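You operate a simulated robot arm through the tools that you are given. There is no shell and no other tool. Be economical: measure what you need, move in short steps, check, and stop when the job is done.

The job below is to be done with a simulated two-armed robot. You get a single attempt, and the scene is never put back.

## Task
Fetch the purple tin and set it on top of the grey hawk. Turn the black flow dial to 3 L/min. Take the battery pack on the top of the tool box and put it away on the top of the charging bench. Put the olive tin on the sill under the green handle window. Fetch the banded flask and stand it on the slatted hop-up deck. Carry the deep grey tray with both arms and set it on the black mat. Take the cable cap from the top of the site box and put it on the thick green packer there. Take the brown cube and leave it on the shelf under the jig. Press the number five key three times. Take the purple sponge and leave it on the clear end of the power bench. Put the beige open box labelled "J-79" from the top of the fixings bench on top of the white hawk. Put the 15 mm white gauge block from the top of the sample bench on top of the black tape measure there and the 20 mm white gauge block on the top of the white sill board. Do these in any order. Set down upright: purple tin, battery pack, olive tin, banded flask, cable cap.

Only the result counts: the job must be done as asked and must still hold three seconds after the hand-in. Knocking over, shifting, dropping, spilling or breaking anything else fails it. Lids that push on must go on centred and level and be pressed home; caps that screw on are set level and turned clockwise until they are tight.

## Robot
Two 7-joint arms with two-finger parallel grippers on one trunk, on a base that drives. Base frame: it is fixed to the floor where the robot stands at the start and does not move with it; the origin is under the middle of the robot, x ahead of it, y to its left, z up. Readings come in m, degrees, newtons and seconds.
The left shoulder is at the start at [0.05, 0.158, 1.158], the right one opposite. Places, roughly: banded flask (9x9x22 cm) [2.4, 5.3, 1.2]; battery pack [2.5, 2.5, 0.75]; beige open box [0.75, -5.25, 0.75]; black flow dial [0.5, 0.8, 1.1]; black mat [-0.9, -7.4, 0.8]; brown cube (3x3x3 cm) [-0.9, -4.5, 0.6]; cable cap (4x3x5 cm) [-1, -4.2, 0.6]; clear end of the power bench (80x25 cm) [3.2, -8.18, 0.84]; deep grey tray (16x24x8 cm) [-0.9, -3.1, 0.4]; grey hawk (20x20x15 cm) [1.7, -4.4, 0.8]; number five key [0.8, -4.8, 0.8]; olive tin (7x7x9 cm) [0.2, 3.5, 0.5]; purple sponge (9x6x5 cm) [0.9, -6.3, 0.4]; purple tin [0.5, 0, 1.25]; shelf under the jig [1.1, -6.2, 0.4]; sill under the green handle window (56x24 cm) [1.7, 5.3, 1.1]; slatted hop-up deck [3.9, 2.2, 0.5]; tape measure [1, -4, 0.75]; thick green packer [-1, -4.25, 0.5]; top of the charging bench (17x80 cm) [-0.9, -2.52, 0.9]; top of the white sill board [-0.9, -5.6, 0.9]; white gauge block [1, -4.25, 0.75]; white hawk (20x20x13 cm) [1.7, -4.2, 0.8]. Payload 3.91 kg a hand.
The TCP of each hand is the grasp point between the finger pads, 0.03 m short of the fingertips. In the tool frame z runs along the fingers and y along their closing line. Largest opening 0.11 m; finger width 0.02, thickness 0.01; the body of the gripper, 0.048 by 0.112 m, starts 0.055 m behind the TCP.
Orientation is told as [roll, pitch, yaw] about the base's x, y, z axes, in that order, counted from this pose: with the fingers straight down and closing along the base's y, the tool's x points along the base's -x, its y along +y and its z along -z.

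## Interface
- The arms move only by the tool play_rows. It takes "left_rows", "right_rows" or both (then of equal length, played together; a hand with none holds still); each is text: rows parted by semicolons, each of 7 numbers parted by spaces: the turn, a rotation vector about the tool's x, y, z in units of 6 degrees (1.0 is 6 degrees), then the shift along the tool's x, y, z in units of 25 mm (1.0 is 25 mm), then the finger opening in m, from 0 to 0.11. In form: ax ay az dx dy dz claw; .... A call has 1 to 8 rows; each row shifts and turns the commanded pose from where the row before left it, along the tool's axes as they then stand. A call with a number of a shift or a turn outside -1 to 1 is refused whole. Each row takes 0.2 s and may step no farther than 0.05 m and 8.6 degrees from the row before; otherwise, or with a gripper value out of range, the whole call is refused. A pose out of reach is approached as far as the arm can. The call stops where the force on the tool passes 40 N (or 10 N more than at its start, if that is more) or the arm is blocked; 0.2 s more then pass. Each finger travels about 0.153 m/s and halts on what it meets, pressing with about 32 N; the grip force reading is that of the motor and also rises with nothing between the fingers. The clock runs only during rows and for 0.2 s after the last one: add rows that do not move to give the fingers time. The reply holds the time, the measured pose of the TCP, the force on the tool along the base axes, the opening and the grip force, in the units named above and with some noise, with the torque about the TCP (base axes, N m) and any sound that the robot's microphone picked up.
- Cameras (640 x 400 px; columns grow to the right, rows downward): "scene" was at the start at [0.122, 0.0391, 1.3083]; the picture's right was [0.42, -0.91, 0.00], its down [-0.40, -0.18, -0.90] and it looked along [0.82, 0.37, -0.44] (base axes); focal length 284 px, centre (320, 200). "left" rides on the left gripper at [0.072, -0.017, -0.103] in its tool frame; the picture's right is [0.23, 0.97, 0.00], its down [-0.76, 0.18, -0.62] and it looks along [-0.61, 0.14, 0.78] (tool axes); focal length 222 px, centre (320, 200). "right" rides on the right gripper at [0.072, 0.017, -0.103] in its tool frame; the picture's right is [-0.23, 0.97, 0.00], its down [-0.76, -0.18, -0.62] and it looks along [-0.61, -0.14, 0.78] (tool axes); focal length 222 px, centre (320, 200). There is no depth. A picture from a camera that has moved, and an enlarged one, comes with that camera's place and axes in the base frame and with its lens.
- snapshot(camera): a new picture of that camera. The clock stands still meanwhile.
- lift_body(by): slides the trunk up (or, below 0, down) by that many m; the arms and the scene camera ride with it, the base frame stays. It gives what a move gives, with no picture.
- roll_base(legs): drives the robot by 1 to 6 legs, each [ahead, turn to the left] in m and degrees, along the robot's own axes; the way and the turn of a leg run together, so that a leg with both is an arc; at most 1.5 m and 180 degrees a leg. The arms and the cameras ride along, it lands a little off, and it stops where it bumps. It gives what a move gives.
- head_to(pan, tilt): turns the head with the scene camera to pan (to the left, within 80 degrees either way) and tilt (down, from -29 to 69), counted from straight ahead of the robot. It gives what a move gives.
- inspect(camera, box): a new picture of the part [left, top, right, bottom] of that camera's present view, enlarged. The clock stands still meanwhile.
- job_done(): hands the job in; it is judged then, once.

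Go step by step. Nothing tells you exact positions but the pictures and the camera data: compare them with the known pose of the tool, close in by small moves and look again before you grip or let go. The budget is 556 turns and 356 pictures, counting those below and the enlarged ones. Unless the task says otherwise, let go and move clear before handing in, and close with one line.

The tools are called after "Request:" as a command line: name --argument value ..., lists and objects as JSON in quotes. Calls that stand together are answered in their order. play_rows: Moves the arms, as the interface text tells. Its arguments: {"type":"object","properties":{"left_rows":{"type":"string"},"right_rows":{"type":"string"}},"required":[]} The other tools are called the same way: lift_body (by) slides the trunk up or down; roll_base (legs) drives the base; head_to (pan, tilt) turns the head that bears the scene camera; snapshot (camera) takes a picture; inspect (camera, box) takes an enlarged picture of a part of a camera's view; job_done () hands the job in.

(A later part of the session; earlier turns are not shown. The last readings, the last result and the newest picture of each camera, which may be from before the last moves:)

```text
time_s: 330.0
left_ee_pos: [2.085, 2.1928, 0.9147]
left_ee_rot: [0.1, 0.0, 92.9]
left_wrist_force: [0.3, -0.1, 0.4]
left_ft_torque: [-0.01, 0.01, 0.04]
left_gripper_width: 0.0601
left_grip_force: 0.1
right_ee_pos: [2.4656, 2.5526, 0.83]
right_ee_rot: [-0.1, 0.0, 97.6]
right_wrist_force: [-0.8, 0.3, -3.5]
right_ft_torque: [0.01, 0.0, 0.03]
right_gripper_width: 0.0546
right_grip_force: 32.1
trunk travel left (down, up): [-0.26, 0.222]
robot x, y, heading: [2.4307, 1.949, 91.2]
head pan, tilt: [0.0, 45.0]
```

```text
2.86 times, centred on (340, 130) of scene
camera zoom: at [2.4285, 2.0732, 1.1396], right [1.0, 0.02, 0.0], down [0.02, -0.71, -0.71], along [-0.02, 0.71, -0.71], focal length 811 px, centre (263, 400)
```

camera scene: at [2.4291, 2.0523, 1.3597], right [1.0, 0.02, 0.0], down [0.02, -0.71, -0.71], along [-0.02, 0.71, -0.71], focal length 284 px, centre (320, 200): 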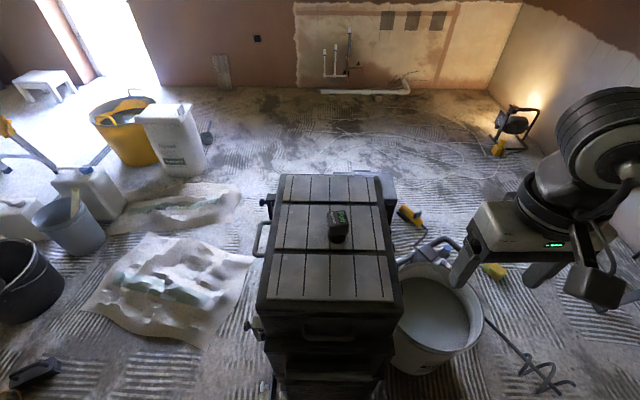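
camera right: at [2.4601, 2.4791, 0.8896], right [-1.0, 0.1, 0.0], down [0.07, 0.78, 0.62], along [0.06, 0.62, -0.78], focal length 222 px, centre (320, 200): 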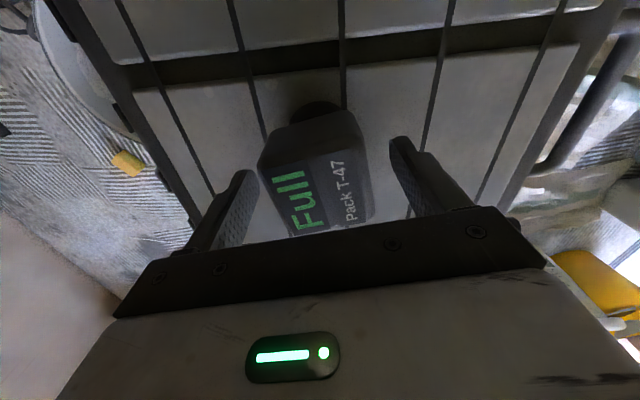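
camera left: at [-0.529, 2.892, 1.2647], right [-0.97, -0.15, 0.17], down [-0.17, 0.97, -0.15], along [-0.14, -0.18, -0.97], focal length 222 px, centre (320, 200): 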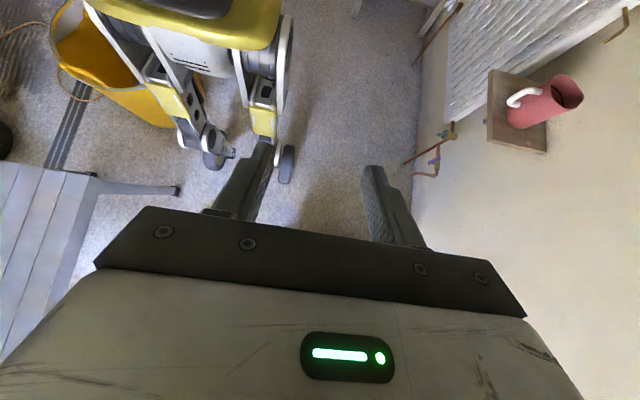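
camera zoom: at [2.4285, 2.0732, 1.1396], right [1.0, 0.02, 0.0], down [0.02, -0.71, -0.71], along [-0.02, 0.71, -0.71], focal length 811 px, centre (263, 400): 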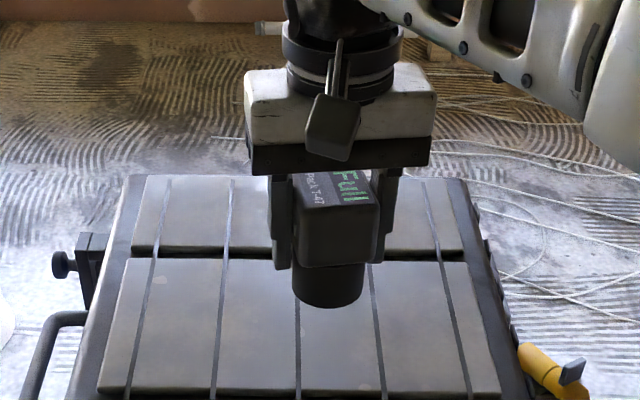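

Battery held, with its base about 53 mm below the grasp point. I'll tuck both arms, raise the trunk and drive back south.

Request:
play_rows --right_rows "0 0 0 1 0 -0.5 0.04;0 0 0 1 0 -0.5 0.04;0 0 0 1 0 0 0.04;0 0 0 1 -0.4 0 0.04;0 0 0 1 -0.4 0 0.04;0 0 0 1 -0.4 0 0.04;0 0 0 1 -0.4 0 0.04;0 0 0 1 -0.4 0 0.04" --left_rows "0 0 0 -0.6 -0.7 0 0.06;0 0 0 -0.6 -0.7 0 0.06;0 0 0 -0.6 -0.7 0 0.06;0 0 0 -0.6 -0.7 0 0.06;0 0 0 -0.6 -0.7 0 0.06;0 0 0 -0.6 -0.7 0 0.06;0 0 0 -0.6 -0.7 0 0.06;0 0 0 -0.6 -0.7 0 0.06"

Request:
lift_body --by 0.2

Request:
roll_base --legs '[[-0.4, 0], [0, -178], [1.45, 0], [1.45, 0], [1.25, 0]]'

Request:
head_to --pan 60 --tilt 15

Request:
snapshot --camera "scene"

```text
time_s: 331.8
left_ee_pos: [2.2181, 2.3189, 0.9171]
left_ee_rot: [0.3, 0.0, 92.8]
left_wrist_force: [0.0, -0.2, -1.1]
left_ft_torque: [0.01, -0.04, -0.02]
left_gripper_width: 0.06
left_grip_force: 0.0
right_ee_pos: [2.5433, 2.362, 0.8518]
right_ee_rot: [-0.1, -0.1, 97.8]
right_wrist_force: [-0.6, 0.2, -2.7]
right_ft_torque: [0.0, 0.02, 0.0]
right_gripper_width: 0.0547
right_grip_force: 31.5
trunk travel left (down, up): [-0.26, 0.222]
robot x, y, heading: [2.4341, 1.9479, 91.3]
head pan, tilt: [0.0, 45.0]
```

```text
time_s: 334.0
left_ee_pos: [2.2189, 2.318, 1.1161]
left_ee_rot: [0.1, 0.0, 92.8]
left_wrist_force: [0.4, -0.1, 0.0]
left_ft_torque: [0.0, 0.01, 0.02]
left_gripper_width: 0.0599
left_grip_force: 0.0
right_ee_pos: [2.5424, 2.3611, 1.0528]
right_ee_rot: [-0.1, 0.0, 97.6]
right_wrist_force: [0.2, 0.1, -3.4]
right_ft_torque: [0.03, 0.01, 0.01]
right_gripper_width: 0.0544
right_grip_force: 32.2
trunk travel left (down, up): [-0.46, 0.022]
robot x, y, heading: [2.4339, 1.9517, 91.2]
head pan, tilt: [0.0, 45.0]
```

```text
time_s: 363.3
left_ee_pos: [2.9215, -2.9613, 1.1168]
left_ee_rot: [0.1, -0.1, -86.2]
left_wrist_force: [-1.0, 0.6, 0.8]
left_ft_torque: [-0.04, 0.03, 0.02]
left_gripper_width: 0.06
left_grip_force: 0.0
right_ee_pos: [2.5975, -3.0107, 1.0526]
right_ee_rot: [0.1, -0.1, -81.3]
right_wrist_force: [0.4, 0.1, -3.1]
right_ft_torque: [0.01, -0.03, -0.01]
right_gripper_width: 0.0539
right_grip_force: 31.7
trunk travel left (down, up): [-0.46, 0.022]
robot x, y, heading: [2.6987, -2.6001, -87.8]
head pan, tilt: [0.0, 45.0]
```

```text
time_s: 364.6
left_ee_pos: [2.9214, -2.9612, 1.1162]
left_ee_rot: [0.1, 0.0, -86.3]
left_wrist_force: [0.2, -0.7, 0.5]
left_ft_torque: [0.01, -0.01, -0.01]
left_gripper_width: 0.0602
left_grip_force: 0.2
right_ee_pos: [2.598, -3.0105, 1.0529]
right_ee_rot: [0.0, 0.0, -81.3]
right_wrist_force: [-0.7, -0.4, -2.4]
right_ft_torque: [0.0, -0.03, -0.02]
right_gripper_width: 0.0536
right_grip_force: 32.0
trunk travel left (down, up): [-0.46, 0.022]
robot x, y, heading: [2.6991, -2.5983, -87.7]
head pan, tilt: [60.0, 15.0]
```

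```text
247 pictures are left
camera scene: at [2.7827, -2.6807, 1.3864], right [-0.47, -0.88, 0.0], down [-0.23, 0.12, -0.97], along [0.85, -0.45, -0.26], focal length 284 px, centre (320, 200)
```

scene: 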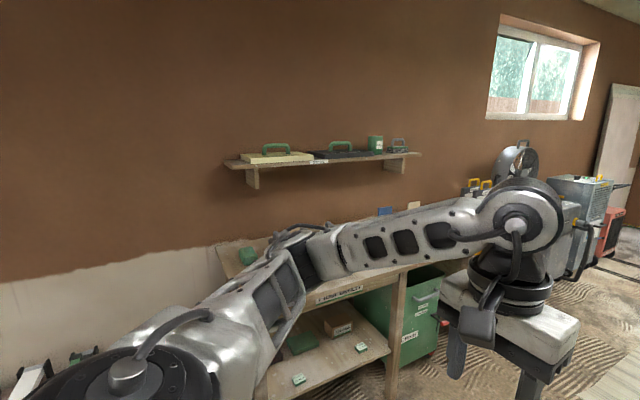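

Request:
roll_base --legs '[[0, -85.5], [1.45, 0], [0, -7], [1.4, 0]]'

Request:
head_to --pan 20 --tilt 30

Request:
snapshot --camera "scene"

```text
time_s: 382.6
left_ee_pos: [-0.51, -2.8739, 1.1169]
left_ee_rot: [0.0, -0.1, 179.0]
left_wrist_force: [-0.4, -1.3, -0.4]
left_ft_torque: [0.03, -0.04, 0.02]
left_gripper_width: 0.0599
left_grip_force: 0.1
right_ee_pos: [-0.5341, -2.5494, 1.0524]
right_ee_rot: [-0.1, -0.1, -176.0]
right_wrist_force: [-0.8, 0.0, -3.3]
right_ft_torque: [0.01, 0.0, 0.01]
right_gripper_width: 0.0538
right_grip_force: 31.8
trunk travel left (down, up): [-0.46, 0.022]
robot x, y, heading: [-0.1305, -2.6847, 177.8]
head pan, tilt: [60.0, 15.0]
```

```text
time_s: 383.6
left_ee_pos: [-0.5095, -2.8747, 1.1168]
left_ee_rot: [0.1, 0.0, 179.2]
left_wrist_force: [0.1, 0.4, 0.0]
left_ft_torque: [0.0, -0.03, 0.01]
left_gripper_width: 0.0599
left_grip_force: 0.0
right_ee_pos: [-0.5327, -2.5484, 1.053]
right_ee_rot: [0.0, 0.1, -176.0]
right_wrist_force: [0.5, 0.9, -3.2]
right_ft_torque: [0.02, -0.01, 0.02]
right_gripper_width: 0.0538
right_grip_force: 31.9
trunk travel left (down, up): [-0.46, 0.022]
robot x, y, heading: [-0.1275, -2.6863, 177.4]
head pan, tilt: [20.0, 30.0]
```

```text
246 pictures are left
camera scene: at [-0.257, -2.7091, 1.3622], right [-0.3, 0.95, 0.0], down [0.48, 0.15, -0.87], along [-0.83, -0.26, -0.5], focal length 284 px, centre (320, 200)
```

scene: 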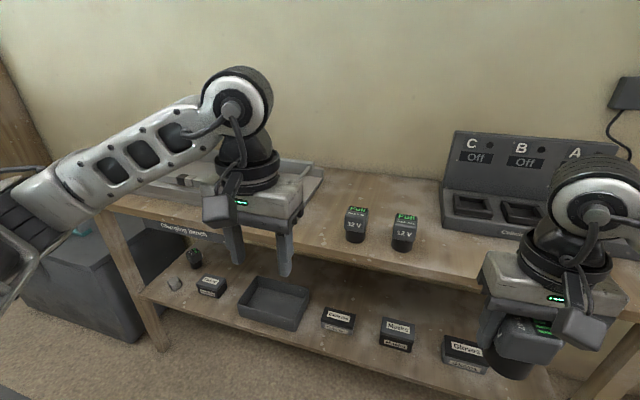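

The charging bench is ahead with two other packs and a charger. I'll check the right-hand camera to triangulate the bench top.

Request:
snapshot --camera "right"

Request:
lift_body --by -0.1

Request:
snapshot --camera "scene"

```text
245 pictures are left
camera right: at [-0.4585, -2.561, 1.157], right [-0.16, -0.99, 0.0], down [-0.77, 0.12, 0.62], along [-0.62, 0.1, -0.78], focal length 222 px, centre (320, 200)
```

right: 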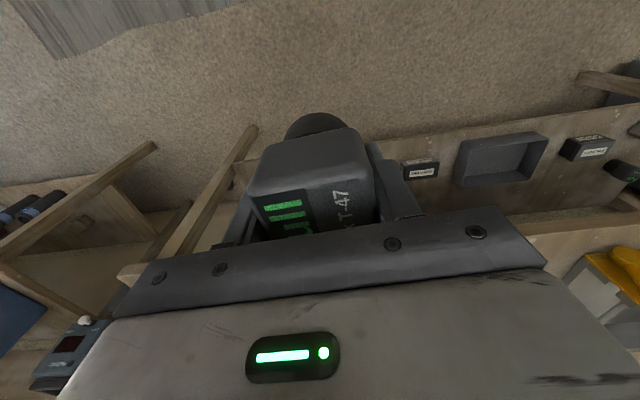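

```text
time_s: 385.0
left_ee_pos: [-0.5091, -2.8745, 1.0175]
left_ee_rot: [0.0, 0.0, 179.1]
left_wrist_force: [-0.1, -0.2, -0.1]
left_ft_torque: [0.0, -0.01, -0.03]
left_gripper_width: 0.06
left_grip_force: 0.0
right_ee_pos: [-0.5326, -2.5493, 0.9522]
right_ee_rot: [-0.1, 0.0, -175.9]
right_wrist_force: [1.0, -0.1, -3.1]
right_ft_torque: [-0.01, -0.03, 0.02]
right_gripper_width: 0.054
right_grip_force: 32.0
trunk travel left (down, up): [-0.36, 0.122]
robot x, y, heading: [-0.1278, -2.6806, 177.6]
head pan, tilt: [20.0, 30.0]
```

```text
244 pictures are left
camera scene: at [-0.2569, -2.709, 1.2623], right [-0.3, 0.95, 0.0], down [0.48, 0.15, -0.87], along [-0.83, -0.26, -0.5], focal length 284 px, centre (320, 200)
```

scene: 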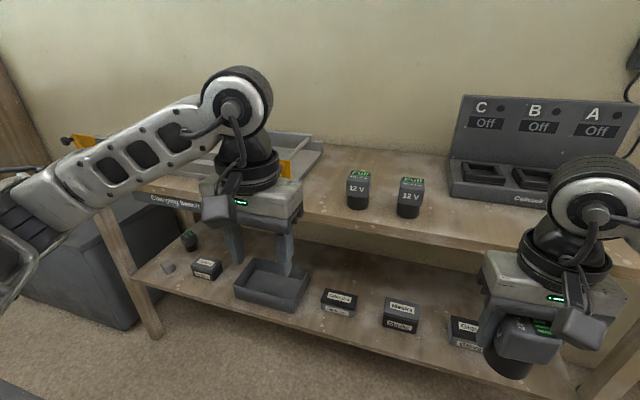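

Bench top is at about z = 0.872 with its front edge at x ≈ −0.82, and there's a free spot at about (−0.90, −2.56). I'll drive 25 cm closer with the hands raised.

Request:
lift_body --by 0.1

Request:
roll_base --legs '[[0.25, 0]]'

Request:
play_rows --right_rows "0 0 0 -0.9 0 0 0.04;0 0 0 -0.9 0 0 0.04;0 0 0 -0.9 0 0 0.04;0 0 0 -0.9 0 0 0.04;0 0 0 -0.9 0 0 0.04"

Request:
head_to --pan 0 --tilt 42

Request:
snapshot --camera "scene"

Request:
snapshot --camera "right"

```text
time_s: 386.3
left_ee_pos: [-0.5104, -2.8738, 1.1162]
left_ee_rot: [0.1, -0.1, 179.2]
left_wrist_force: [-0.7, 0.9, 0.8]
left_ft_torque: [-0.01, 0.01, 0.02]
left_gripper_width: 0.0597
left_grip_force: 0.2
right_ee_pos: [-0.532, -2.5485, 1.0529]
right_ee_rot: [0.0, -0.1, -176.0]
right_wrist_force: [0.0, 0.8, -3.9]
right_ft_torque: [0.02, 0.01, 0.0]
right_gripper_width: 0.0537
right_grip_force: 31.9
trunk travel left (down, up): [-0.46, 0.022]
robot x, y, heading: [-0.1282, -2.683, 177.5]
head pan, tilt: [20.0, 30.0]
```

```text
time_s: 388.1
left_ee_pos: [-0.7661, -2.8638, 1.117]
left_ee_rot: [0.1, 0.1, 179.2]
left_wrist_force: [-0.1, -0.2, 0.2]
left_ft_torque: [0.0, -0.01, 0.0]
left_gripper_width: 0.0601
left_grip_force: 0.1
right_ee_pos: [-0.7898, -2.5393, 1.0524]
right_ee_rot: [0.0, 0.1, -176.0]
right_wrist_force: [0.4, -0.3, -3.7]
right_ft_torque: [0.01, 0.01, -0.02]
right_gripper_width: 0.0536
right_grip_force: 31.9
trunk travel left (down, up): [-0.46, 0.022]
robot x, y, heading: [-0.3842, -2.6765, 177.8]
head pan, tilt: [20.0, 30.0]
```

```text
time_s: 389.3
left_ee_pos: [-0.7654, -2.8634, 1.1154]
left_ee_rot: [0.0, 0.0, 179.2]
left_wrist_force: [-0.1, 0.4, -0.6]
left_ft_torque: [0.0, -0.02, 0.0]
left_gripper_width: 0.0602
left_grip_force: 0.0
right_ee_pos: [-0.9027, -2.5462, 1.052]
right_ee_rot: [0.0, -0.1, -175.8]
right_wrist_force: [-0.1, -0.3, -4.0]
right_ft_torque: [-0.01, -0.07, -0.02]
right_gripper_width: 0.0539
right_grip_force: 32.1
trunk travel left (down, up): [-0.46, 0.022]
robot x, y, heading: [-0.3861, -2.6719, 177.9]
head pan, tilt: [20.0, 30.0]
```

```text
time_s: 390.2
left_ee_pos: [-0.7658, -2.8639, 1.1171]
left_ee_rot: [0.2, 0.0, 179.3]
left_wrist_force: [0.2, 0.1, 0.9]
left_ft_torque: [-0.03, -0.02, -0.01]
left_gripper_width: 0.0599
left_grip_force: 0.1
right_ee_pos: [-0.9011, -2.5457, 1.0514]
right_ee_rot: [0.0, 0.0, -175.8]
right_wrist_force: [0.0, 0.7, -3.7]
right_ft_torque: [-0.02, 0.06, 0.02]
right_gripper_width: 0.054
right_grip_force: 32.2
trunk travel left (down, up): [-0.46, 0.022]
robot x, y, heading: [-0.3889, -2.6748, 177.7]
head pan, tilt: [0.0, 42.0]
```

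```text
243 pictures are left
camera scene: at [-0.511, -2.668, 1.344], right [0.04, 1.0, 0.0], down [0.67, -0.03, -0.74], along [-0.74, 0.03, -0.67], focal length 284 px, centre (320, 200)
```

scene: 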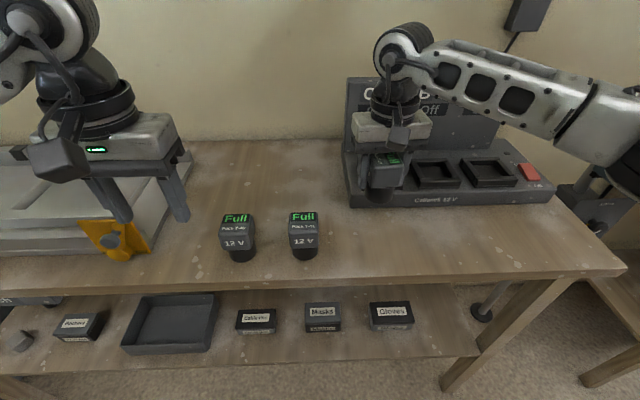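

```text
242 pictures are left
camera right: at [-0.8275, -2.5586, 1.1559], right [-0.16, -0.99, 0.0], down [-0.77, 0.12, 0.62], along [-0.62, 0.1, -0.78], focal length 222 px, centre (320, 200)
```

right: 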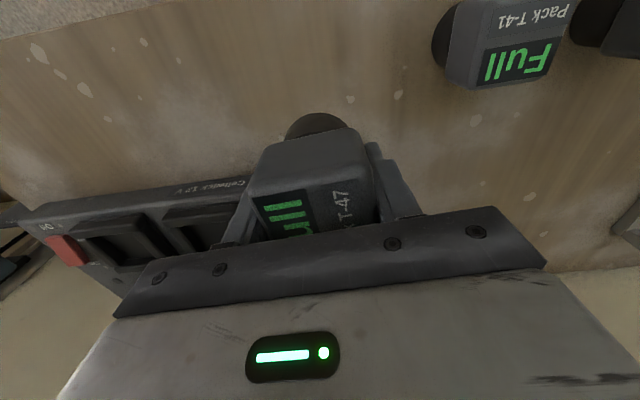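

The spot is clear, so I'll lower the battery.

Request:
play_rows --right_rows "0 0 0 0 0.2 1 0.04;0 0 0 0 0.2 1 0.04;0 0 0 0 0 1 0.04;0 0 0 0 0 1 0.04;0 0 0 0 0 0.4 0.04;0 0 0 0 0 0.2 0.04;0 0 0 0 0 0.1 0.04;0 0 0 0 0 0.1 0.04"

Request:
inspect --camera "scene" --box '[280, 100, 480, 260]'

```text
time_s: 392.0
left_ee_pos: [-0.7645, -2.8649, 1.1174]
left_ee_rot: [0.1, -0.2, 179.2]
left_wrist_force: [-0.1, 0.6, 0.1]
left_ft_torque: [-0.01, -0.01, 0.03]
left_gripper_width: 0.0599
left_grip_force: 0.2
right_ee_pos: [-0.9014, -2.5567, 0.9377]
right_ee_rot: [0.1, -0.6, -176.0]
right_wrist_force: [-2.9, 5.3, 30.9]
right_ft_torque: [0.15, 0.04, 0.06]
right_gripper_width: 0.0538
right_grip_force: 31.8
trunk travel left (down, up): [-0.46, 0.022]
robot x, y, heading: [-0.3849, -2.6749, 177.6]
head pan, tilt: [0.0, 42.0]
```

```text
2.50 times, centred on (380, 180) of scene
camera zoom: at [-0.5083, -2.668, 1.3444], right [0.04, 1.0, 0.0], down [0.67, -0.03, -0.74], along [-0.74, 0.03, -0.67], focal length 709 px, centre (170, 250)
```

zoom: 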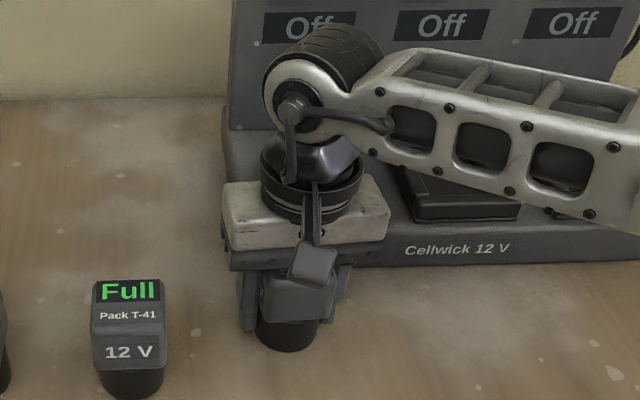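

Contact. I'll relieve the load, release and rise.

Request:
play_rows --right_rows "0 0 0 0 0 -0.15 0.04;0 0 0 0 0 0 0.07;0 0 0 0 0 0 0.09;0 0 0 0 0 0 0.09;0 0 0 0 0 -1 0.09;0 0 0 0 0 -1 0.09;0 0 0 0 0 -1 0.09;0 0 0 0 0 -1 0.09"

Request:
inspect --camera "scene" --box '[280, 100, 480, 260]'

```text
time_s: 393.8
left_ee_pos: [-0.7648, -2.865, 1.1175]
left_ee_rot: [0.2, -0.1, 179.2]
left_wrist_force: [0.0, -0.2, 0.7]
left_ft_torque: [0.01, -0.03, -0.02]
left_gripper_width: 0.0603
left_grip_force: 0.1
right_ee_pos: [-0.8983, -2.5578, 1.0366]
right_ee_rot: [0.0, 0.1, -175.8]
right_wrist_force: [-0.3, 0.2, -0.2]
right_ft_torque: [-0.02, 0.0, 0.02]
right_gripper_width: 0.09
right_grip_force: 0.1
trunk travel left (down, up): [-0.46, 0.022]
robot x, y, heading: [-0.3839, -2.6727, 177.7]
head pan, tilt: [0.0, 42.0]
```

```text
2.50 times, centred on (380, 180) of scene
camera zoom: at [-0.5105, -2.6681, 1.344], right [0.04, 1.0, 0.0], down [0.67, -0.03, -0.74], along [-0.74, 0.03, -0.67], focal length 709 px, centre (170, 250)
```

zoom: 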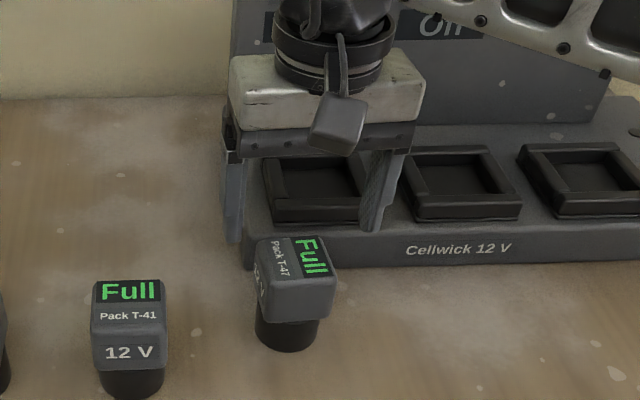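

The battery is standing on the charging bench. Next is the deep grey tray on the lower shelf, so I'll retract, square the right hand's yaw and reposition in front of the tray.

Request:
play_rows --right_rows "0 0 0.5 1 0 -0.5 0.09;0 0 0.55 1 0 0 0.09;0 0 0 1 0 0 0.09;0 0 0 1 0 0 0.09;0 0 0 0.8 0 0 0.09" --left_rows "0 0 0.2 0 0 0 0.06;0 0 0 0 0 0 0.06;0 0 0 0 0 0 0.06;0 0 0 0 0 0 0.06;0 0 0 0 0 0 0.06"

Request:
roll_base --legs '[[-0.35, 0], [0, 92], [0.45, 0], [0, -90]]'

Request:
lift_body --by -0.4

Request:
head_to --pan 0 --tilt 30

Request:
snapshot --camera "scene"

```text
time_s: 395.0
left_ee_pos: [-0.7649, -2.8635, 1.1179]
left_ee_rot: [0.1, 0.0, 178.0]
left_wrist_force: [0.2, -0.7, -0.8]
left_ft_torque: [0.02, -0.04, 0.0]
left_gripper_width: 0.0601
left_grip_force: 0.1
right_ee_pos: [-0.7817, -2.5574, 1.0484]
right_ee_rot: [0.0, 0.0, 177.8]
right_wrist_force: [0.7, 0.0, 0.1]
right_ft_torque: [-0.02, 0.0, 0.0]
right_gripper_width: 0.0902
right_grip_force: 0.0
trunk travel left (down, up): [-0.46, 0.022]
robot x, y, heading: [-0.3877, -2.6774, 177.8]
head pan, tilt: [0.0, 42.0]
```

```text
time_s: 407.4
left_ee_pos: [-0.3971, -3.3503, 1.1174]
left_ee_rot: [0.1, 0.0, -178.8]
left_wrist_force: [-0.2, 0.3, -0.3]
left_ft_torque: [0.0, 0.01, 0.01]
left_gripper_width: 0.06
left_grip_force: 0.1
right_ee_pos: [-0.4312, -3.0456, 1.048]
right_ee_rot: [0.1, 0.0, -179.0]
right_wrist_force: [0.0, 0.5, 0.6]
right_ft_torque: [0.0, 0.01, -0.02]
right_gripper_width: 0.09
right_grip_force: 0.1
trunk travel left (down, up): [-0.46, 0.022]
robot x, y, heading: [-0.0301, -3.1391, -179.0]
head pan, tilt: [0.0, 42.0]
```

```text
time_s: 411.2
left_ee_pos: [-0.398, -3.3505, 0.7177]
left_ee_rot: [0.1, 0.0, -178.9]
left_wrist_force: [0.1, 0.5, 0.0]
left_ft_torque: [-0.01, -0.01, -0.02]
left_gripper_width: 0.06
left_grip_force: 0.1
right_ee_pos: [-0.4306, -3.0457, 0.6492]
right_ee_rot: [0.0, 0.0, -179.0]
right_wrist_force: [-0.3, -0.4, 0.1]
right_ft_torque: [-0.02, -0.01, 0.01]
right_gripper_width: 0.0902
right_grip_force: 0.1
trunk travel left (down, up): [-0.06, 0.422]
robot x, y, heading: [-0.0264, -3.1424, -179.3]
head pan, tilt: [0.0, 42.0]
```

```text
time_s: 411.9
left_ee_pos: [-0.3986, -3.3507, 0.7168]
left_ee_rot: [0.1, 0.0, -178.8]
left_wrist_force: [0.1, 0.2, 0.1]
left_ft_torque: [0.0, 0.02, 0.01]
left_gripper_width: 0.0599
left_grip_force: 0.0
right_ee_pos: [-0.4316, -3.0451, 0.648]
right_ee_rot: [0.0, 0.1, -179.0]
right_wrist_force: [0.6, -1.1, 0.6]
right_ft_torque: [0.0, 0.01, -0.01]
right_gripper_width: 0.0901
right_grip_force: 0.1
trunk travel left (down, up): [-0.06, 0.422]
robot x, y, heading: [-0.0307, -3.1379, -179.0]
head pan, tilt: [0.0, 30.0]
```

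```text
239 pictures are left
camera scene: at [-0.1613, -3.1405, 0.9622], right [-0.02, 1.0, 0.0], down [0.5, 0.01, -0.87], along [-0.87, -0.01, -0.5], focal length 284 px, centre (320, 200)
```

scene: 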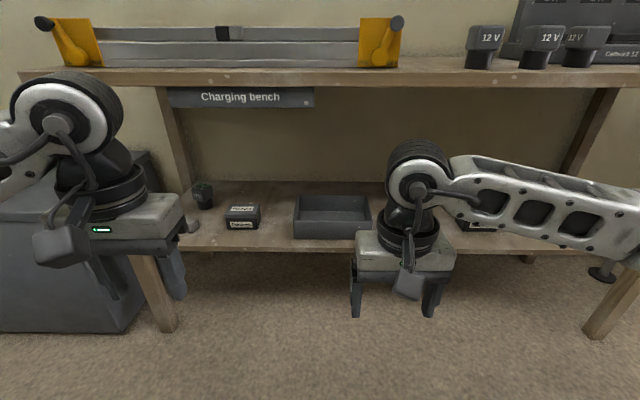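

Request:
inspect --camera "scene" --box '[270, 170, 400, 260]'

Request:
snapshot --camera "right"

```text
4.44 times, centred on (335, 215) of scene
camera zoom: at [-0.1613, -3.1405, 0.9622], right [-0.02, 1.0, 0.0], down [0.5, 0.01, -0.87], along [-0.87, -0.01, -0.5], focal length 1261 px, centre (253, 133)
```

zoom: 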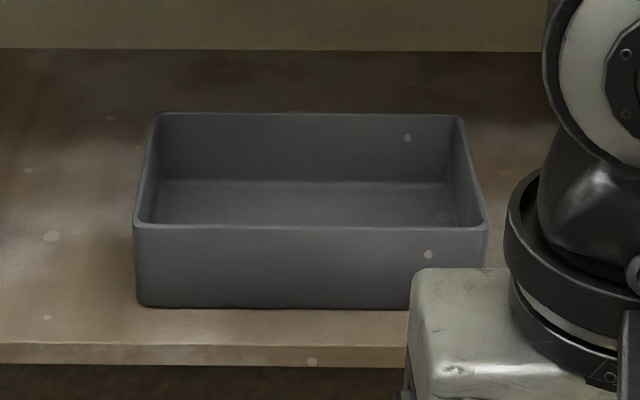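

```text
237 pictures are left
camera right: at [-0.3583, -3.0609, 0.7522], right [-0.21, -0.98, 0.0], down [-0.76, 0.16, 0.62], along [-0.61, 0.13, -0.78], focal length 222 px, centre (320, 200)
```

right: 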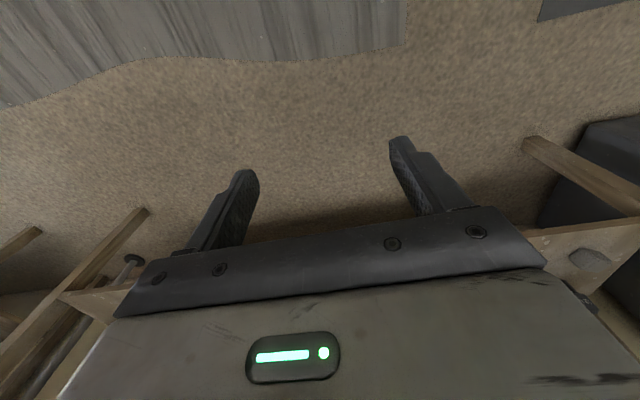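

Tray: rim z ≈ 0.48, centre about (−0.95, −3.11), ends at y ≈ −2.99 and −3.23. I'll lower both hands to the ends' lines and then tilt them 45° forward to reach under the bench top.

Request:
play_rows --left_rows "0 0 0 0 -0.6 0.95 0.05;0 0 0 0 -0.6 0.95 0.05;0 0 0 0 -0.6 0.95 0.05;0 0 0 0 -0.6 0.95 0.05;0 0 0 0 -0.6 0.95 0.05;0 0 0 0 -0.6 0.95 0.05;0 0 0 0 -0.6 0.95 0.05;0 0 0 0 -0.6 0.95 0.05" --right_rows "0 0 0 0 -0.28 0.6 0.05;0 0 0 0 -0.28 0.6 0.05;0 0 0 0 -0.28 0.6 0.05;0 0 0 0 -0.28 0.6 0.05;0 0 0 0 -0.28 0.6 0.05;0 0 0 0 -0.28 0.6 0.05;0 0 0 0 -0.28 0.6 0.05;0 0 0 0 -0.28 0.6 0.05"

Request:
play_rows --left_rows "0 -0.94 0 0 0 0 0.05;0 -0.94 0 0 0 0 0.05;0 -0.94 0 0 0 0 0.05;0 -0.94 0 0 0 0 0.05;0 -0.94 0 0 0 0 0.05;0 -0.94 0 0 0 0 0.05;0 -0.94 0 0 0 0 0.05;0 -0.94 0 0 0 0 0.05" --right_rows "0 -0.94 0 0 0 0 0.05;0 -0.94 0 0 0 0 0.05;0 -0.94 0 0 0 0 0.05;0 -0.94 0 0 0 0 0.05;0 -0.94 0 0 0 0 0.05;0 -0.94 0 0 0 0 0.05;0 -0.94 0 0 0 0 0.05;0 -0.94 0 0 0 0 0.05"

Request:
snapshot --camera "scene"

Request:
snapshot --camera "right"

Request:
snapshot --camera "left"

```text
time_s: 413.7
left_ee_pos: [-0.4006, -3.2301, 0.5252]
left_ee_rot: [0.1, -0.1, -178.8]
left_wrist_force: [0.8, -0.1, 0.6]
left_ft_torque: [0.01, 0.01, -0.01]
left_gripper_width: 0.0499
left_grip_force: 0.1
right_ee_pos: [-0.4333, -2.9902, 0.527]
right_ee_rot: [0.0, -0.1, -179.0]
right_wrist_force: [0.0, -0.1, 0.1]
right_ft_torque: [0.0, -0.01, -0.01]
right_gripper_width: 0.0501
right_grip_force: 0.1
trunk travel left (down, up): [-0.06, 0.422]
robot x, y, heading: [-0.0291, -3.1415, -179.1]
head pan, tilt: [0.0, 30.0]
```

```text
time_s: 415.5
left_ee_pos: [-0.3996, -3.2322, 0.5253]
left_ee_rot: [0.2, -45.3, -179.0]
left_wrist_force: [0.5, 0.6, -0.4]
left_ft_torque: [0.0, 0.01, 0.02]
left_gripper_width: 0.05
left_grip_force: 0.1
right_ee_pos: [-0.4281, -3.0045, 0.526]
right_ee_rot: [2.3, -43.3, -179.4]
right_wrist_force: [-0.3, 0.9, -0.7]
right_ft_torque: [-0.03, 0.05, 0.02]
right_gripper_width: 0.05
right_grip_force: 0.0
right hand out of reach, approached as far as the arm can: row 8
trunk travel left (down, up): [-0.06, 0.422]
robot x, y, heading: [-0.0313, -3.139, -178.9]
head pan, tilt: [0.0, 30.0]
```

```text
236 pictures are left
camera scene: at [-0.1613, -3.1404, 0.9622], right [-0.02, 1.0, 0.0], down [0.5, 0.01, -0.87], along [-0.87, -0.01, -0.5], focal length 284 px, centre (320, 200)
```

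scene: 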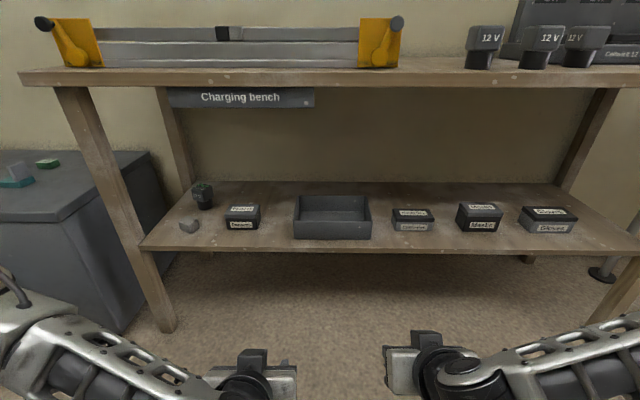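

```text
235 pictures are left
camera right: at [-0.3036, -3.0165, 0.554], right [-0.13, -0.97, 0.18], down [-0.13, 0.2, 0.97], along [-0.98, 0.1, -0.16], focal length 222 px, centre (320, 200)
```

right: 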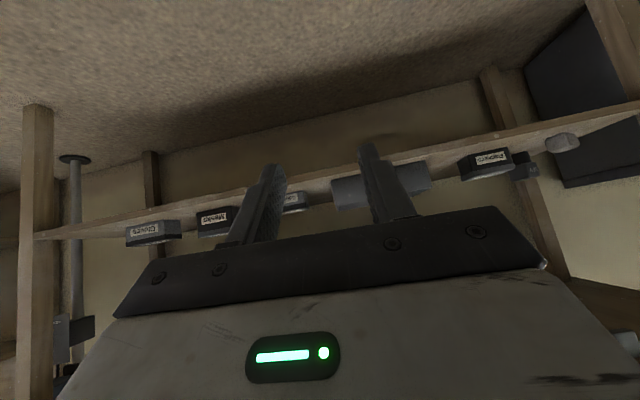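

```text
234 pictures are left
camera left: at [-0.2753, -3.2125, 0.5463], right [0.18, -0.97, -0.16], down [-0.09, -0.18, 0.98], along [-0.98, -0.16, -0.12], focal length 222 px, centre (320, 200)
```

left: 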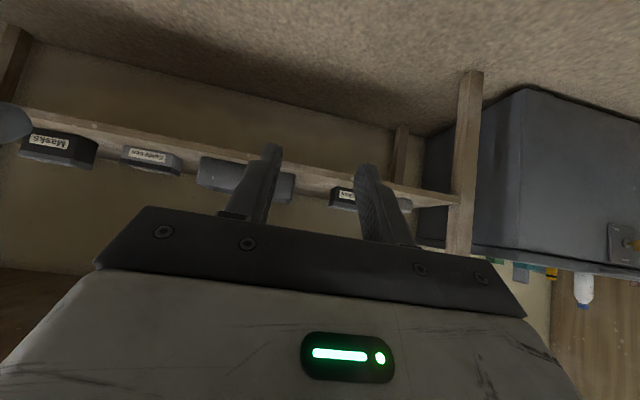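

The right arm is slightly cramped this close. I'll extend both hands forward and up a little and check.

Request:
play_rows --left_rows "0 0 0 -0.75 0 0.65 0.05;0 0 0 -0.75 0 0.65 0.05;0 0 0 -0.75 0 0.65 0.05" --right_rows "0 0 0 -0.75 0 0.65 0.05;0 0 0 -0.75 0 0.65 0.05;0 0 0 -0.75 0 0.65 0.05"

Request:
inspect --camera "scene" --box '[270, 170, 400, 260]'

```text
time_s: 416.3
left_ee_pos: [-0.475, -3.2349, 0.531]
left_ee_rot: [0.3, -45.1, -178.9]
left_wrist_force: [0.2, -0.3, 0.7]
left_ft_torque: [0.01, 0.0, 0.01]
left_gripper_width: 0.05
left_grip_force: 0.0
right_ee_pos: [-0.5057, -2.9882, 0.5344]
right_ee_rot: [-0.1, -45.1, -179.0]
right_wrist_force: [0.4, -0.5, 0.2]
right_ft_torque: [0.0, 0.01, 0.0]
right_gripper_width: 0.0502
right_grip_force: 0.0
trunk travel left (down, up): [-0.06, 0.422]
robot x, y, heading: [-0.0331, -3.1399, -179.0]
head pan, tilt: [0.0, 30.0]
```

```text
4.44 times, centred on (335, 215) of scene
camera zoom: at [-0.1613, -3.1405, 0.9623], right [-0.02, 1.0, 0.0], down [0.5, 0.01, -0.87], along [-0.87, -0.01, -0.5], focal length 1261 px, centre (253, 133)
```

zoom: 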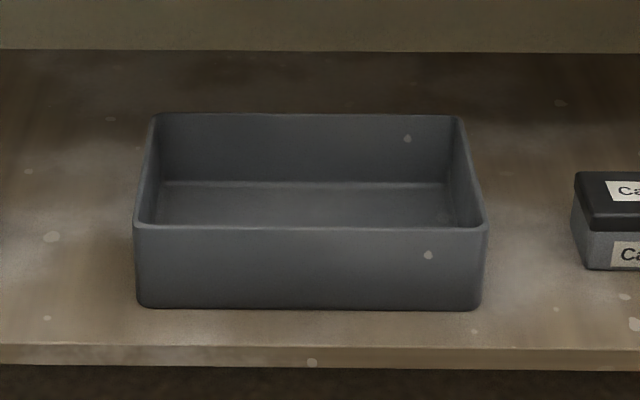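

Request:
roll_base --legs '[[0.33, 0]]'

Request:
snapshot --camera "scene"

Request:
snapshot --camera "left"

Request:
snapshot --camera "right"

```text
time_s: 418.5
left_ee_pos: [-0.8026, -3.2406, 0.5325]
left_ee_rot: [0.2, -45.1, -178.7]
left_wrist_force: [0.1, -0.8, 0.0]
left_ft_torque: [-0.01, 0.01, -0.03]
left_gripper_width: 0.05
left_grip_force: 0.0
right_ee_pos: [-0.8347, -2.9974, 0.5335]
right_ee_rot: [0.0, -45.1, -178.8]
right_wrist_force: [-0.3, 0.0, 0.8]
right_ft_torque: [0.0, -0.01, 0.0]
right_gripper_width: 0.0499
right_grip_force: 0.2
trunk travel left (down, up): [-0.06, 0.422]
robot x, y, heading: [-0.3598, -3.1433, -179.3]
head pan, tilt: [0.0, 30.0]
```

```text
232 pictures are left
camera scene: at [-0.4901, -3.1469, 0.9623], right [-0.02, 1.0, 0.0], down [0.5, 0.01, -0.87], along [-0.87, -0.02, -0.5], focal length 284 px, centre (320, 200)
```

scene: 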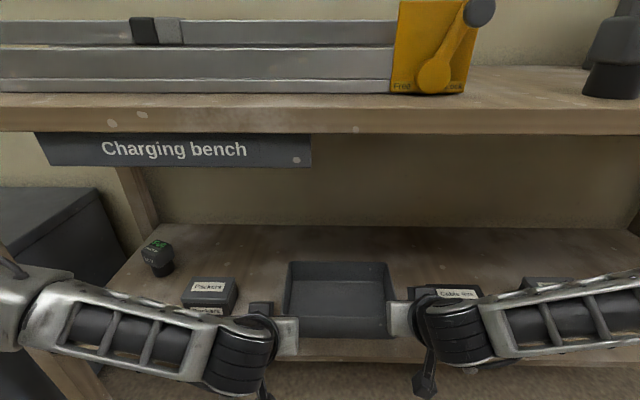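

```text
231 pictures are left
camera left: at [-0.6781, -3.2222, 0.552], right [0.18, -0.97, -0.16], down [-0.09, -0.18, 0.98], along [-0.98, -0.17, -0.12], focal length 222 px, centre (320, 200)
```

left: 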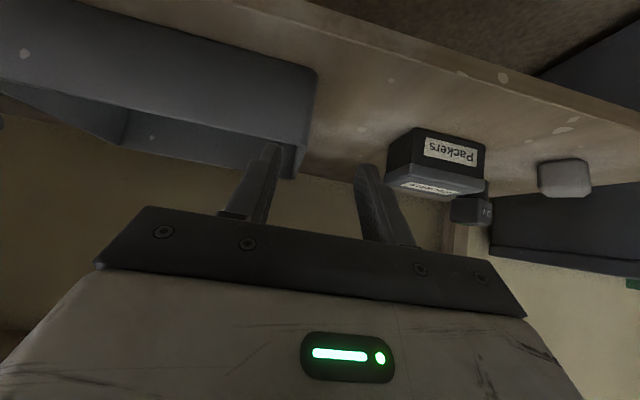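

```text
230 pictures are left
camera right: at [-0.7097, -3.0109, 0.5564], right [-0.14, -0.98, 0.16], down [-0.1, 0.18, 0.98], along [-0.99, 0.12, -0.12], focal length 222 px, centre (320, 200)
```

right: 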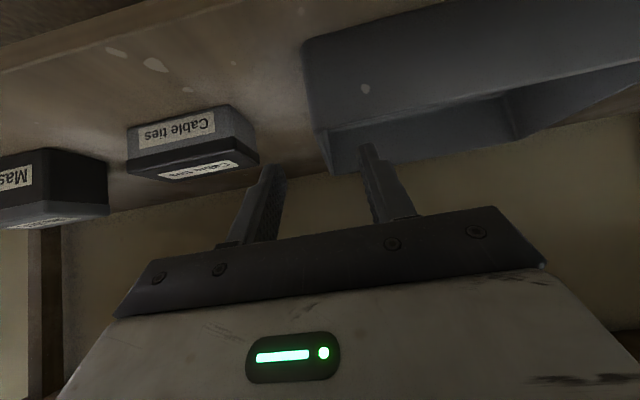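

Request:
inspect --camera "scene" --box '[240, 240, 440, 370]'

```text
3.08 times, centred on (340, 305) of scene
camera zoom: at [-0.4901, -3.1469, 0.9623], right [-0.02, 1.0, 0.0], down [0.5, 0.01, -0.87], along [-0.87, -0.02, -0.5], focal length 873 px, centre (258, -123)
```

zoom: 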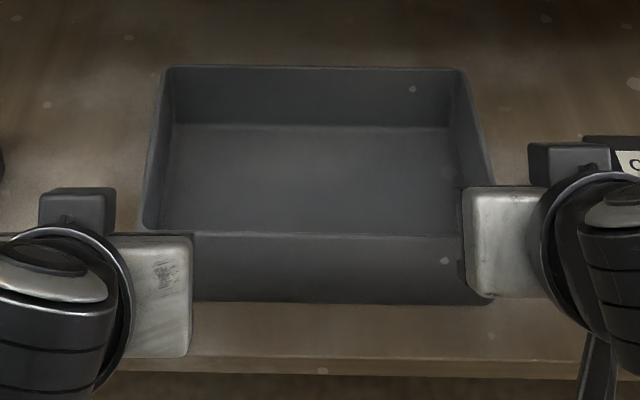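

Triangulated: rim z ≈ 0.492, x from −0.855 to −1.007, ends at y ≈ −3.235 and −2.999. I'll extend both hands over the end walls.

Request:
play_rows --left_rows "0 0 0 -0.92 -0.06 0.9 0.05;0 0 0 -0.92 -0.06 0.9 0.05;0 0 0 -0.92 -0.06 0.9 0.05;0 0 0 -0.92 -0.06 0.9 0.05" --right_rows "0 0 0 -0.7 0.03 0.68 0.05;0 0 0 -0.7 0.03 0.68 0.05;0 0 0 -0.7 0.03 0.68 0.05;0 0 0 -0.7 0.03 0.68 0.05"

Request:
snapshot --camera "left"

Request:
snapshot --camera "right"

Request:
inspect --camera "scene" --box '[240, 240, 440, 370]'

```text
time_s: 419.5
left_ee_pos: [-0.9307, -3.2377, 0.5367]
left_ee_rot: [0.2, -45.1, -178.7]
left_wrist_force: [0.5, 0.4, 0.4]
left_ft_torque: [0.0, 0.02, -0.01]
left_gripper_width: 0.0501
left_grip_force: 0.0
right_ee_pos: [-0.9327, -3.0006, 0.5352]
right_ee_rot: [0.0, -45.0, -178.7]
right_wrist_force: [0.5, 0.5, 0.0]
right_ft_torque: [-0.02, -0.03, 0.03]
right_gripper_width: 0.0501
right_grip_force: 0.1
trunk travel left (down, up): [-0.06, 0.422]
robot x, y, heading: [-0.3561, -3.1472, -178.9]
head pan, tilt: [0.0, 30.0]
```

```text
228 pictures are left
camera left: at [-0.8068, -3.2191, 0.556], right [0.18, -0.97, -0.16], down [-0.09, -0.18, 0.98], along [-0.98, -0.17, -0.12], focal length 222 px, centre (320, 200)
```

left: 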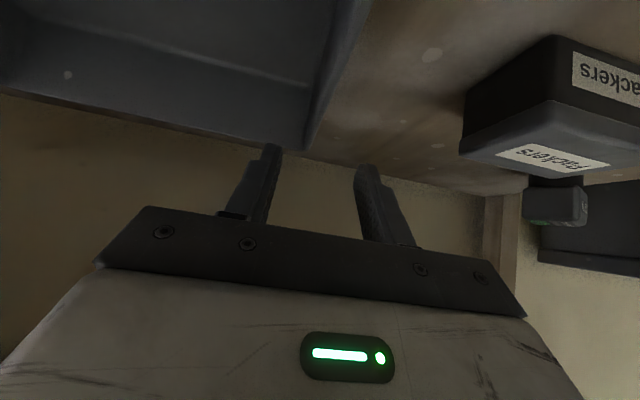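

```text
227 pictures are left
camera right: at [-0.8073, -3.0152, 0.558], right [-0.14, -0.98, 0.16], down [-0.1, 0.18, 0.98], along [-0.99, 0.12, -0.12], focal length 222 px, centre (320, 200)
```

right: 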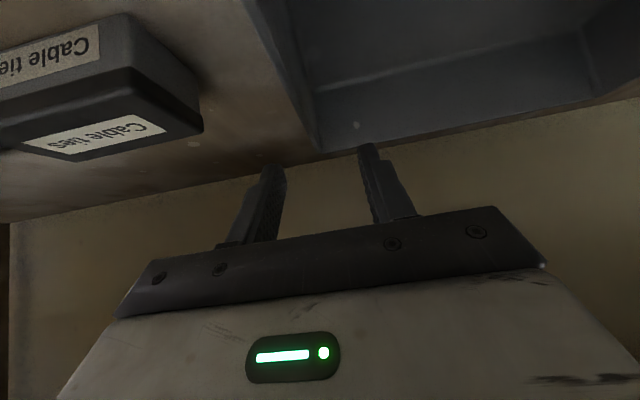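

```text
3.08 times, centred on (340, 305) of scene
camera zoom: at [-0.49, -3.1469, 0.9623], right [-0.02, 1.0, 0.0], down [0.5, 0.01, -0.87], along [-0.87, -0.02, -0.5], focal length 873 px, centre (258, -123)
```

zoom: 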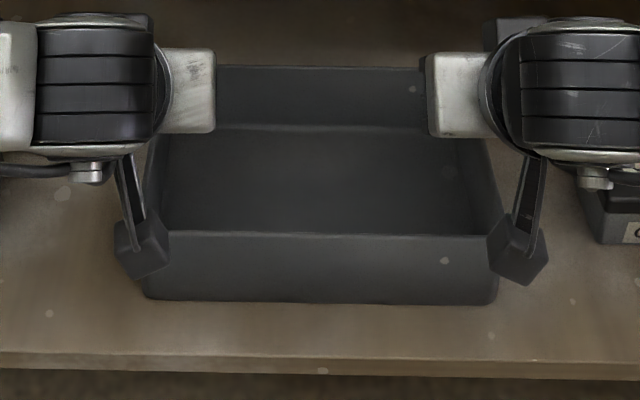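

Both walls lie between the fingers. I'll lower 5 cm and check.

Request:
play_rows --left_rows "0 0 0 0.5 0 0.5 0.05;0 0 0 0.5 0 0.5 0.05;0 0 0 0.45 0 0.45 0.05" --right_rows "0 0 0 0.5 0 0.5 0.05;0 0 0 0.5 0 0.5 0.05;0 0 0 0.45 0 0.45 0.05"

Request:
snapshot --camera "left"

Request:
snapshot --camera "right"

```text
time_s: 420.3
left_ee_pos: [-0.9301, -3.2389, 0.4823]
left_ee_rot: [0.3, -45.1, -178.7]
left_wrist_force: [0.2, 0.1, 0.0]
left_ft_torque: [0.0, -0.01, 0.01]
left_gripper_width: 0.05
left_grip_force: 0.1
right_ee_pos: [-0.9317, -3.0012, 0.4849]
right_ee_rot: [0.0, -45.2, -178.8]
right_wrist_force: [-0.3, 0.4, 0.8]
right_ft_torque: [-0.02, -0.02, 0.0]
right_gripper_width: 0.0497
right_grip_force: 0.0
trunk travel left (down, up): [-0.06, 0.422]
robot x, y, heading: [-0.3555, -3.1454, -178.6]
head pan, tilt: [0.0, 30.0]
```

```text
225 pictures are left
camera left: at [-0.8057, -3.2194, 0.5031], right [0.18, -0.97, -0.16], down [-0.09, -0.18, 0.98], along [-0.98, -0.17, -0.12], focal length 222 px, centre (320, 200)
```

left: 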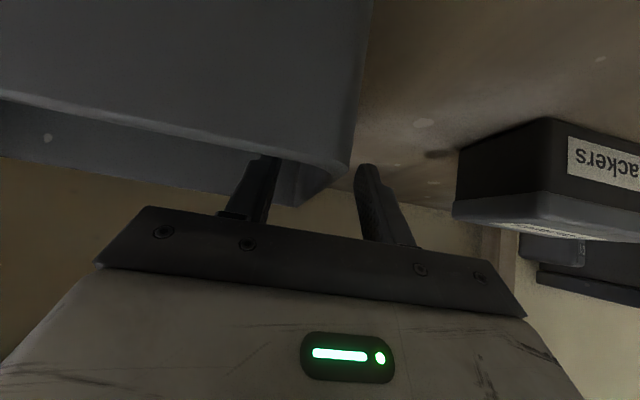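

```text
224 pictures are left
camera right: at [-0.8077, -3.0159, 0.5066], right [-0.14, -0.98, 0.16], down [-0.1, 0.18, 0.98], along [-0.99, 0.12, -0.12], focal length 222 px, centre (320, 200)
```

right: 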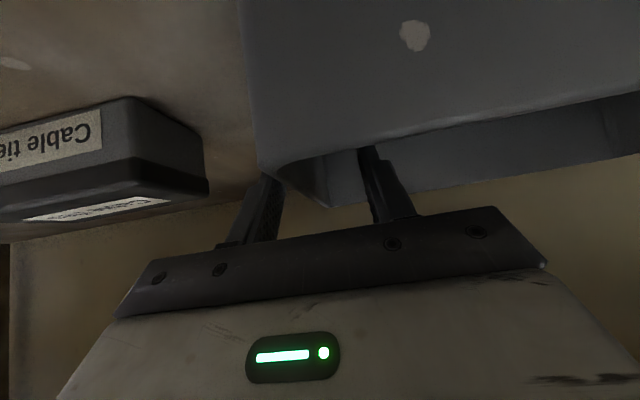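

The end walls are straddled. I'll close both grippers.

Request:
play_rows --left_rows "0 0 0 0 0 0 0.03;0 0 0 0 0 0 0.01;0 0 0 0 0 0 0;0 0 0 0 0 0 0" --right_rows "0 0 0 0 0 0 0.03;0 0 0 0 0 0 0.01;0 0 0 0 0 0 0;0 0 0 0 0 0 0"

```text
time_s: 421.3
left_ee_pos: [-0.9291, -3.2358, 0.4826]
left_ee_rot: [0.0, -45.1, -179.0]
left_wrist_force: [8.5, 5.3, 3.1]
left_ft_torque: [0.5, 0.41, -1.15]
left_gripper_width: 0.0052
left_grip_force: 32.7
right_ee_pos: [-0.9335, -3.0018, 0.4852]
right_ee_rot: [-0.1, -45.3, -178.8]
right_wrist_force: [-8.7, -4.8, -1.9]
right_ft_torque: [0.29, -0.28, -0.85]
right_gripper_width: 0.0049
right_grip_force: 32.3
trunk travel left (down, up): [-0.06, 0.422]
robot x, y, heading: [-0.3582, -3.1456, -179.0]
head pan, tilt: [0.0, 30.0]
```

Both walls are gripped (5 mm each). I'll lift 3 cm together and look.

Request:
play_rows --left_rows "0 0 0 -0.3 0 -0.3 0;0 0 0 -0.3 0 -0.3 0;0 0 0 -0.3 0 -0.3 0;0 0 0 0 0 0 0" --right_rows "0 0 0 -0.3 0 -0.3 0;0 0 0 -0.3 0 -0.3 0;0 0 0 -0.3 0 -0.3 0;0 0 0 0 0 0 0"

Request:
snapshot --camera "scene"

```text
time_s: 422.3
left_ee_pos: [-0.9297, -3.2374, 0.514]
left_ee_rot: [0.1, -45.0, -178.8]
left_wrist_force: [11.0, 9.3, 6.0]
left_ft_torque: [0.76, -0.33, -1.37]
left_gripper_width: 0.005
left_grip_force: 31.9
right_ee_pos: [-0.9324, -3.0032, 0.5169]
right_ee_rot: [0.0, -45.1, -178.7]
right_wrist_force: [-11.4, -9.0, -6.2]
right_ft_torque: [0.54, 0.35, -1.21]
right_gripper_width: 0.0053
right_grip_force: 32.3
trunk travel left (down, up): [-0.06, 0.422]
robot x, y, heading: [-0.3573, -3.1435, -178.8]
head pan, tilt: [0.0, 30.0]
```

```text
223 pictures are left
camera scene: at [-0.4902, -3.1469, 0.9622], right [-0.02, 1.0, 0.0], down [0.5, 0.01, -0.87], along [-0.87, -0.02, -0.5], focal length 284 px, centre (320, 200)
```

scene: 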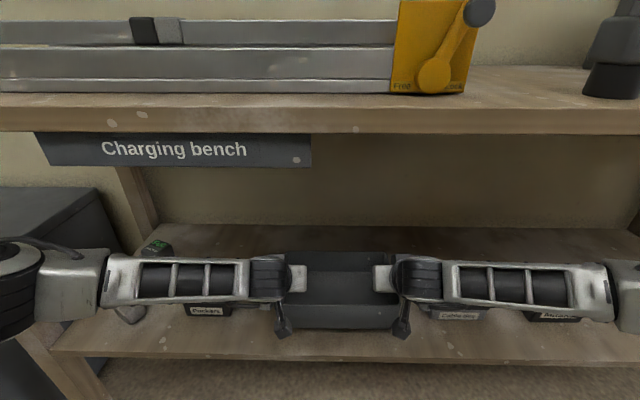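

Lifted. I'll relax the small internal squeeze and back the tray straight out.

Request:
play_rows --left_rows "0 0 0 0.06 -0.08 -0.06 0;0 0 0 0 0 0 0" --right_rows "0 0 0 -0.06 0.08 0.06 0;0 0 0 0 0 0 0"

Request:
roll_base --legs '[[-0.3, 0]]'

Request:
snapshot --camera "scene"

```text
time_s: 422.9
left_ee_pos: [-0.9298, -3.2391, 0.5134]
left_ee_rot: [0.3, -45.0, -178.8]
left_wrist_force: [6.2, 1.4, 2.3]
left_ft_torque: [0.74, -0.52, -1.22]
left_gripper_width: 0.0052
left_grip_force: 32.3
right_ee_pos: [-0.9342, -3.0033, 0.5163]
right_ee_rot: [-0.1, -45.1, -178.9]
right_wrist_force: [-5.4, -1.2, -5.3]
right_ft_torque: [0.17, 0.56, -0.07]
right_gripper_width: 0.0049
right_grip_force: 32.2
trunk travel left (down, up): [-0.06, 0.422]
robot x, y, heading: [-0.358, -3.1497, -179.0]
head pan, tilt: [0.0, 30.0]
```

```text
time_s: 425.0
left_ee_pos: [-0.6224, -3.2311, 0.5135]
left_ee_rot: [0.3, -45.0, -178.8]
left_wrist_force: [5.6, -10.7, 1.6]
left_ft_torque: [0.72, 0.3, -1.16]
left_gripper_width: 0.0051
left_grip_force: 31.8
right_ee_pos: [-0.6272, -2.9971, 0.5149]
right_ee_rot: [-0.2, -45.1, -178.9]
right_wrist_force: [-5.5, 9.9, -5.0]
right_ft_torque: [0.15, -0.29, -0.04]
right_gripper_width: 0.0049
right_grip_force: 32.4
trunk travel left (down, up): [-0.06, 0.422]
robot x, y, heading: [-0.05, -3.1394, -179.2]
head pan, tilt: [0.0, 30.0]
```

```text
222 pictures are left
camera scene: at [-0.184, -3.1409, 0.9622], right [-0.02, 1.0, 0.0], down [0.5, 0.01, -0.87], along [-0.87, -0.02, -0.5], focal length 284 px, centre (320, 200)
```

scene: 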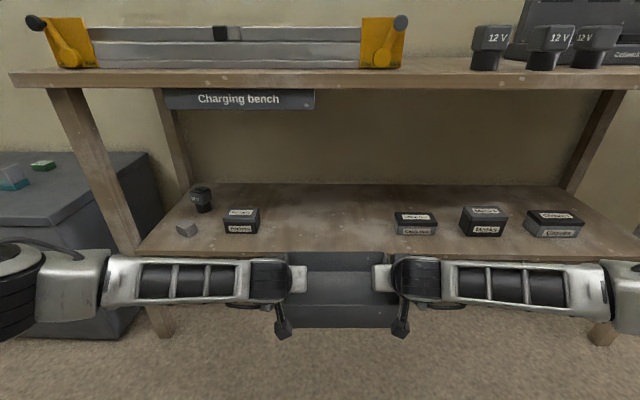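

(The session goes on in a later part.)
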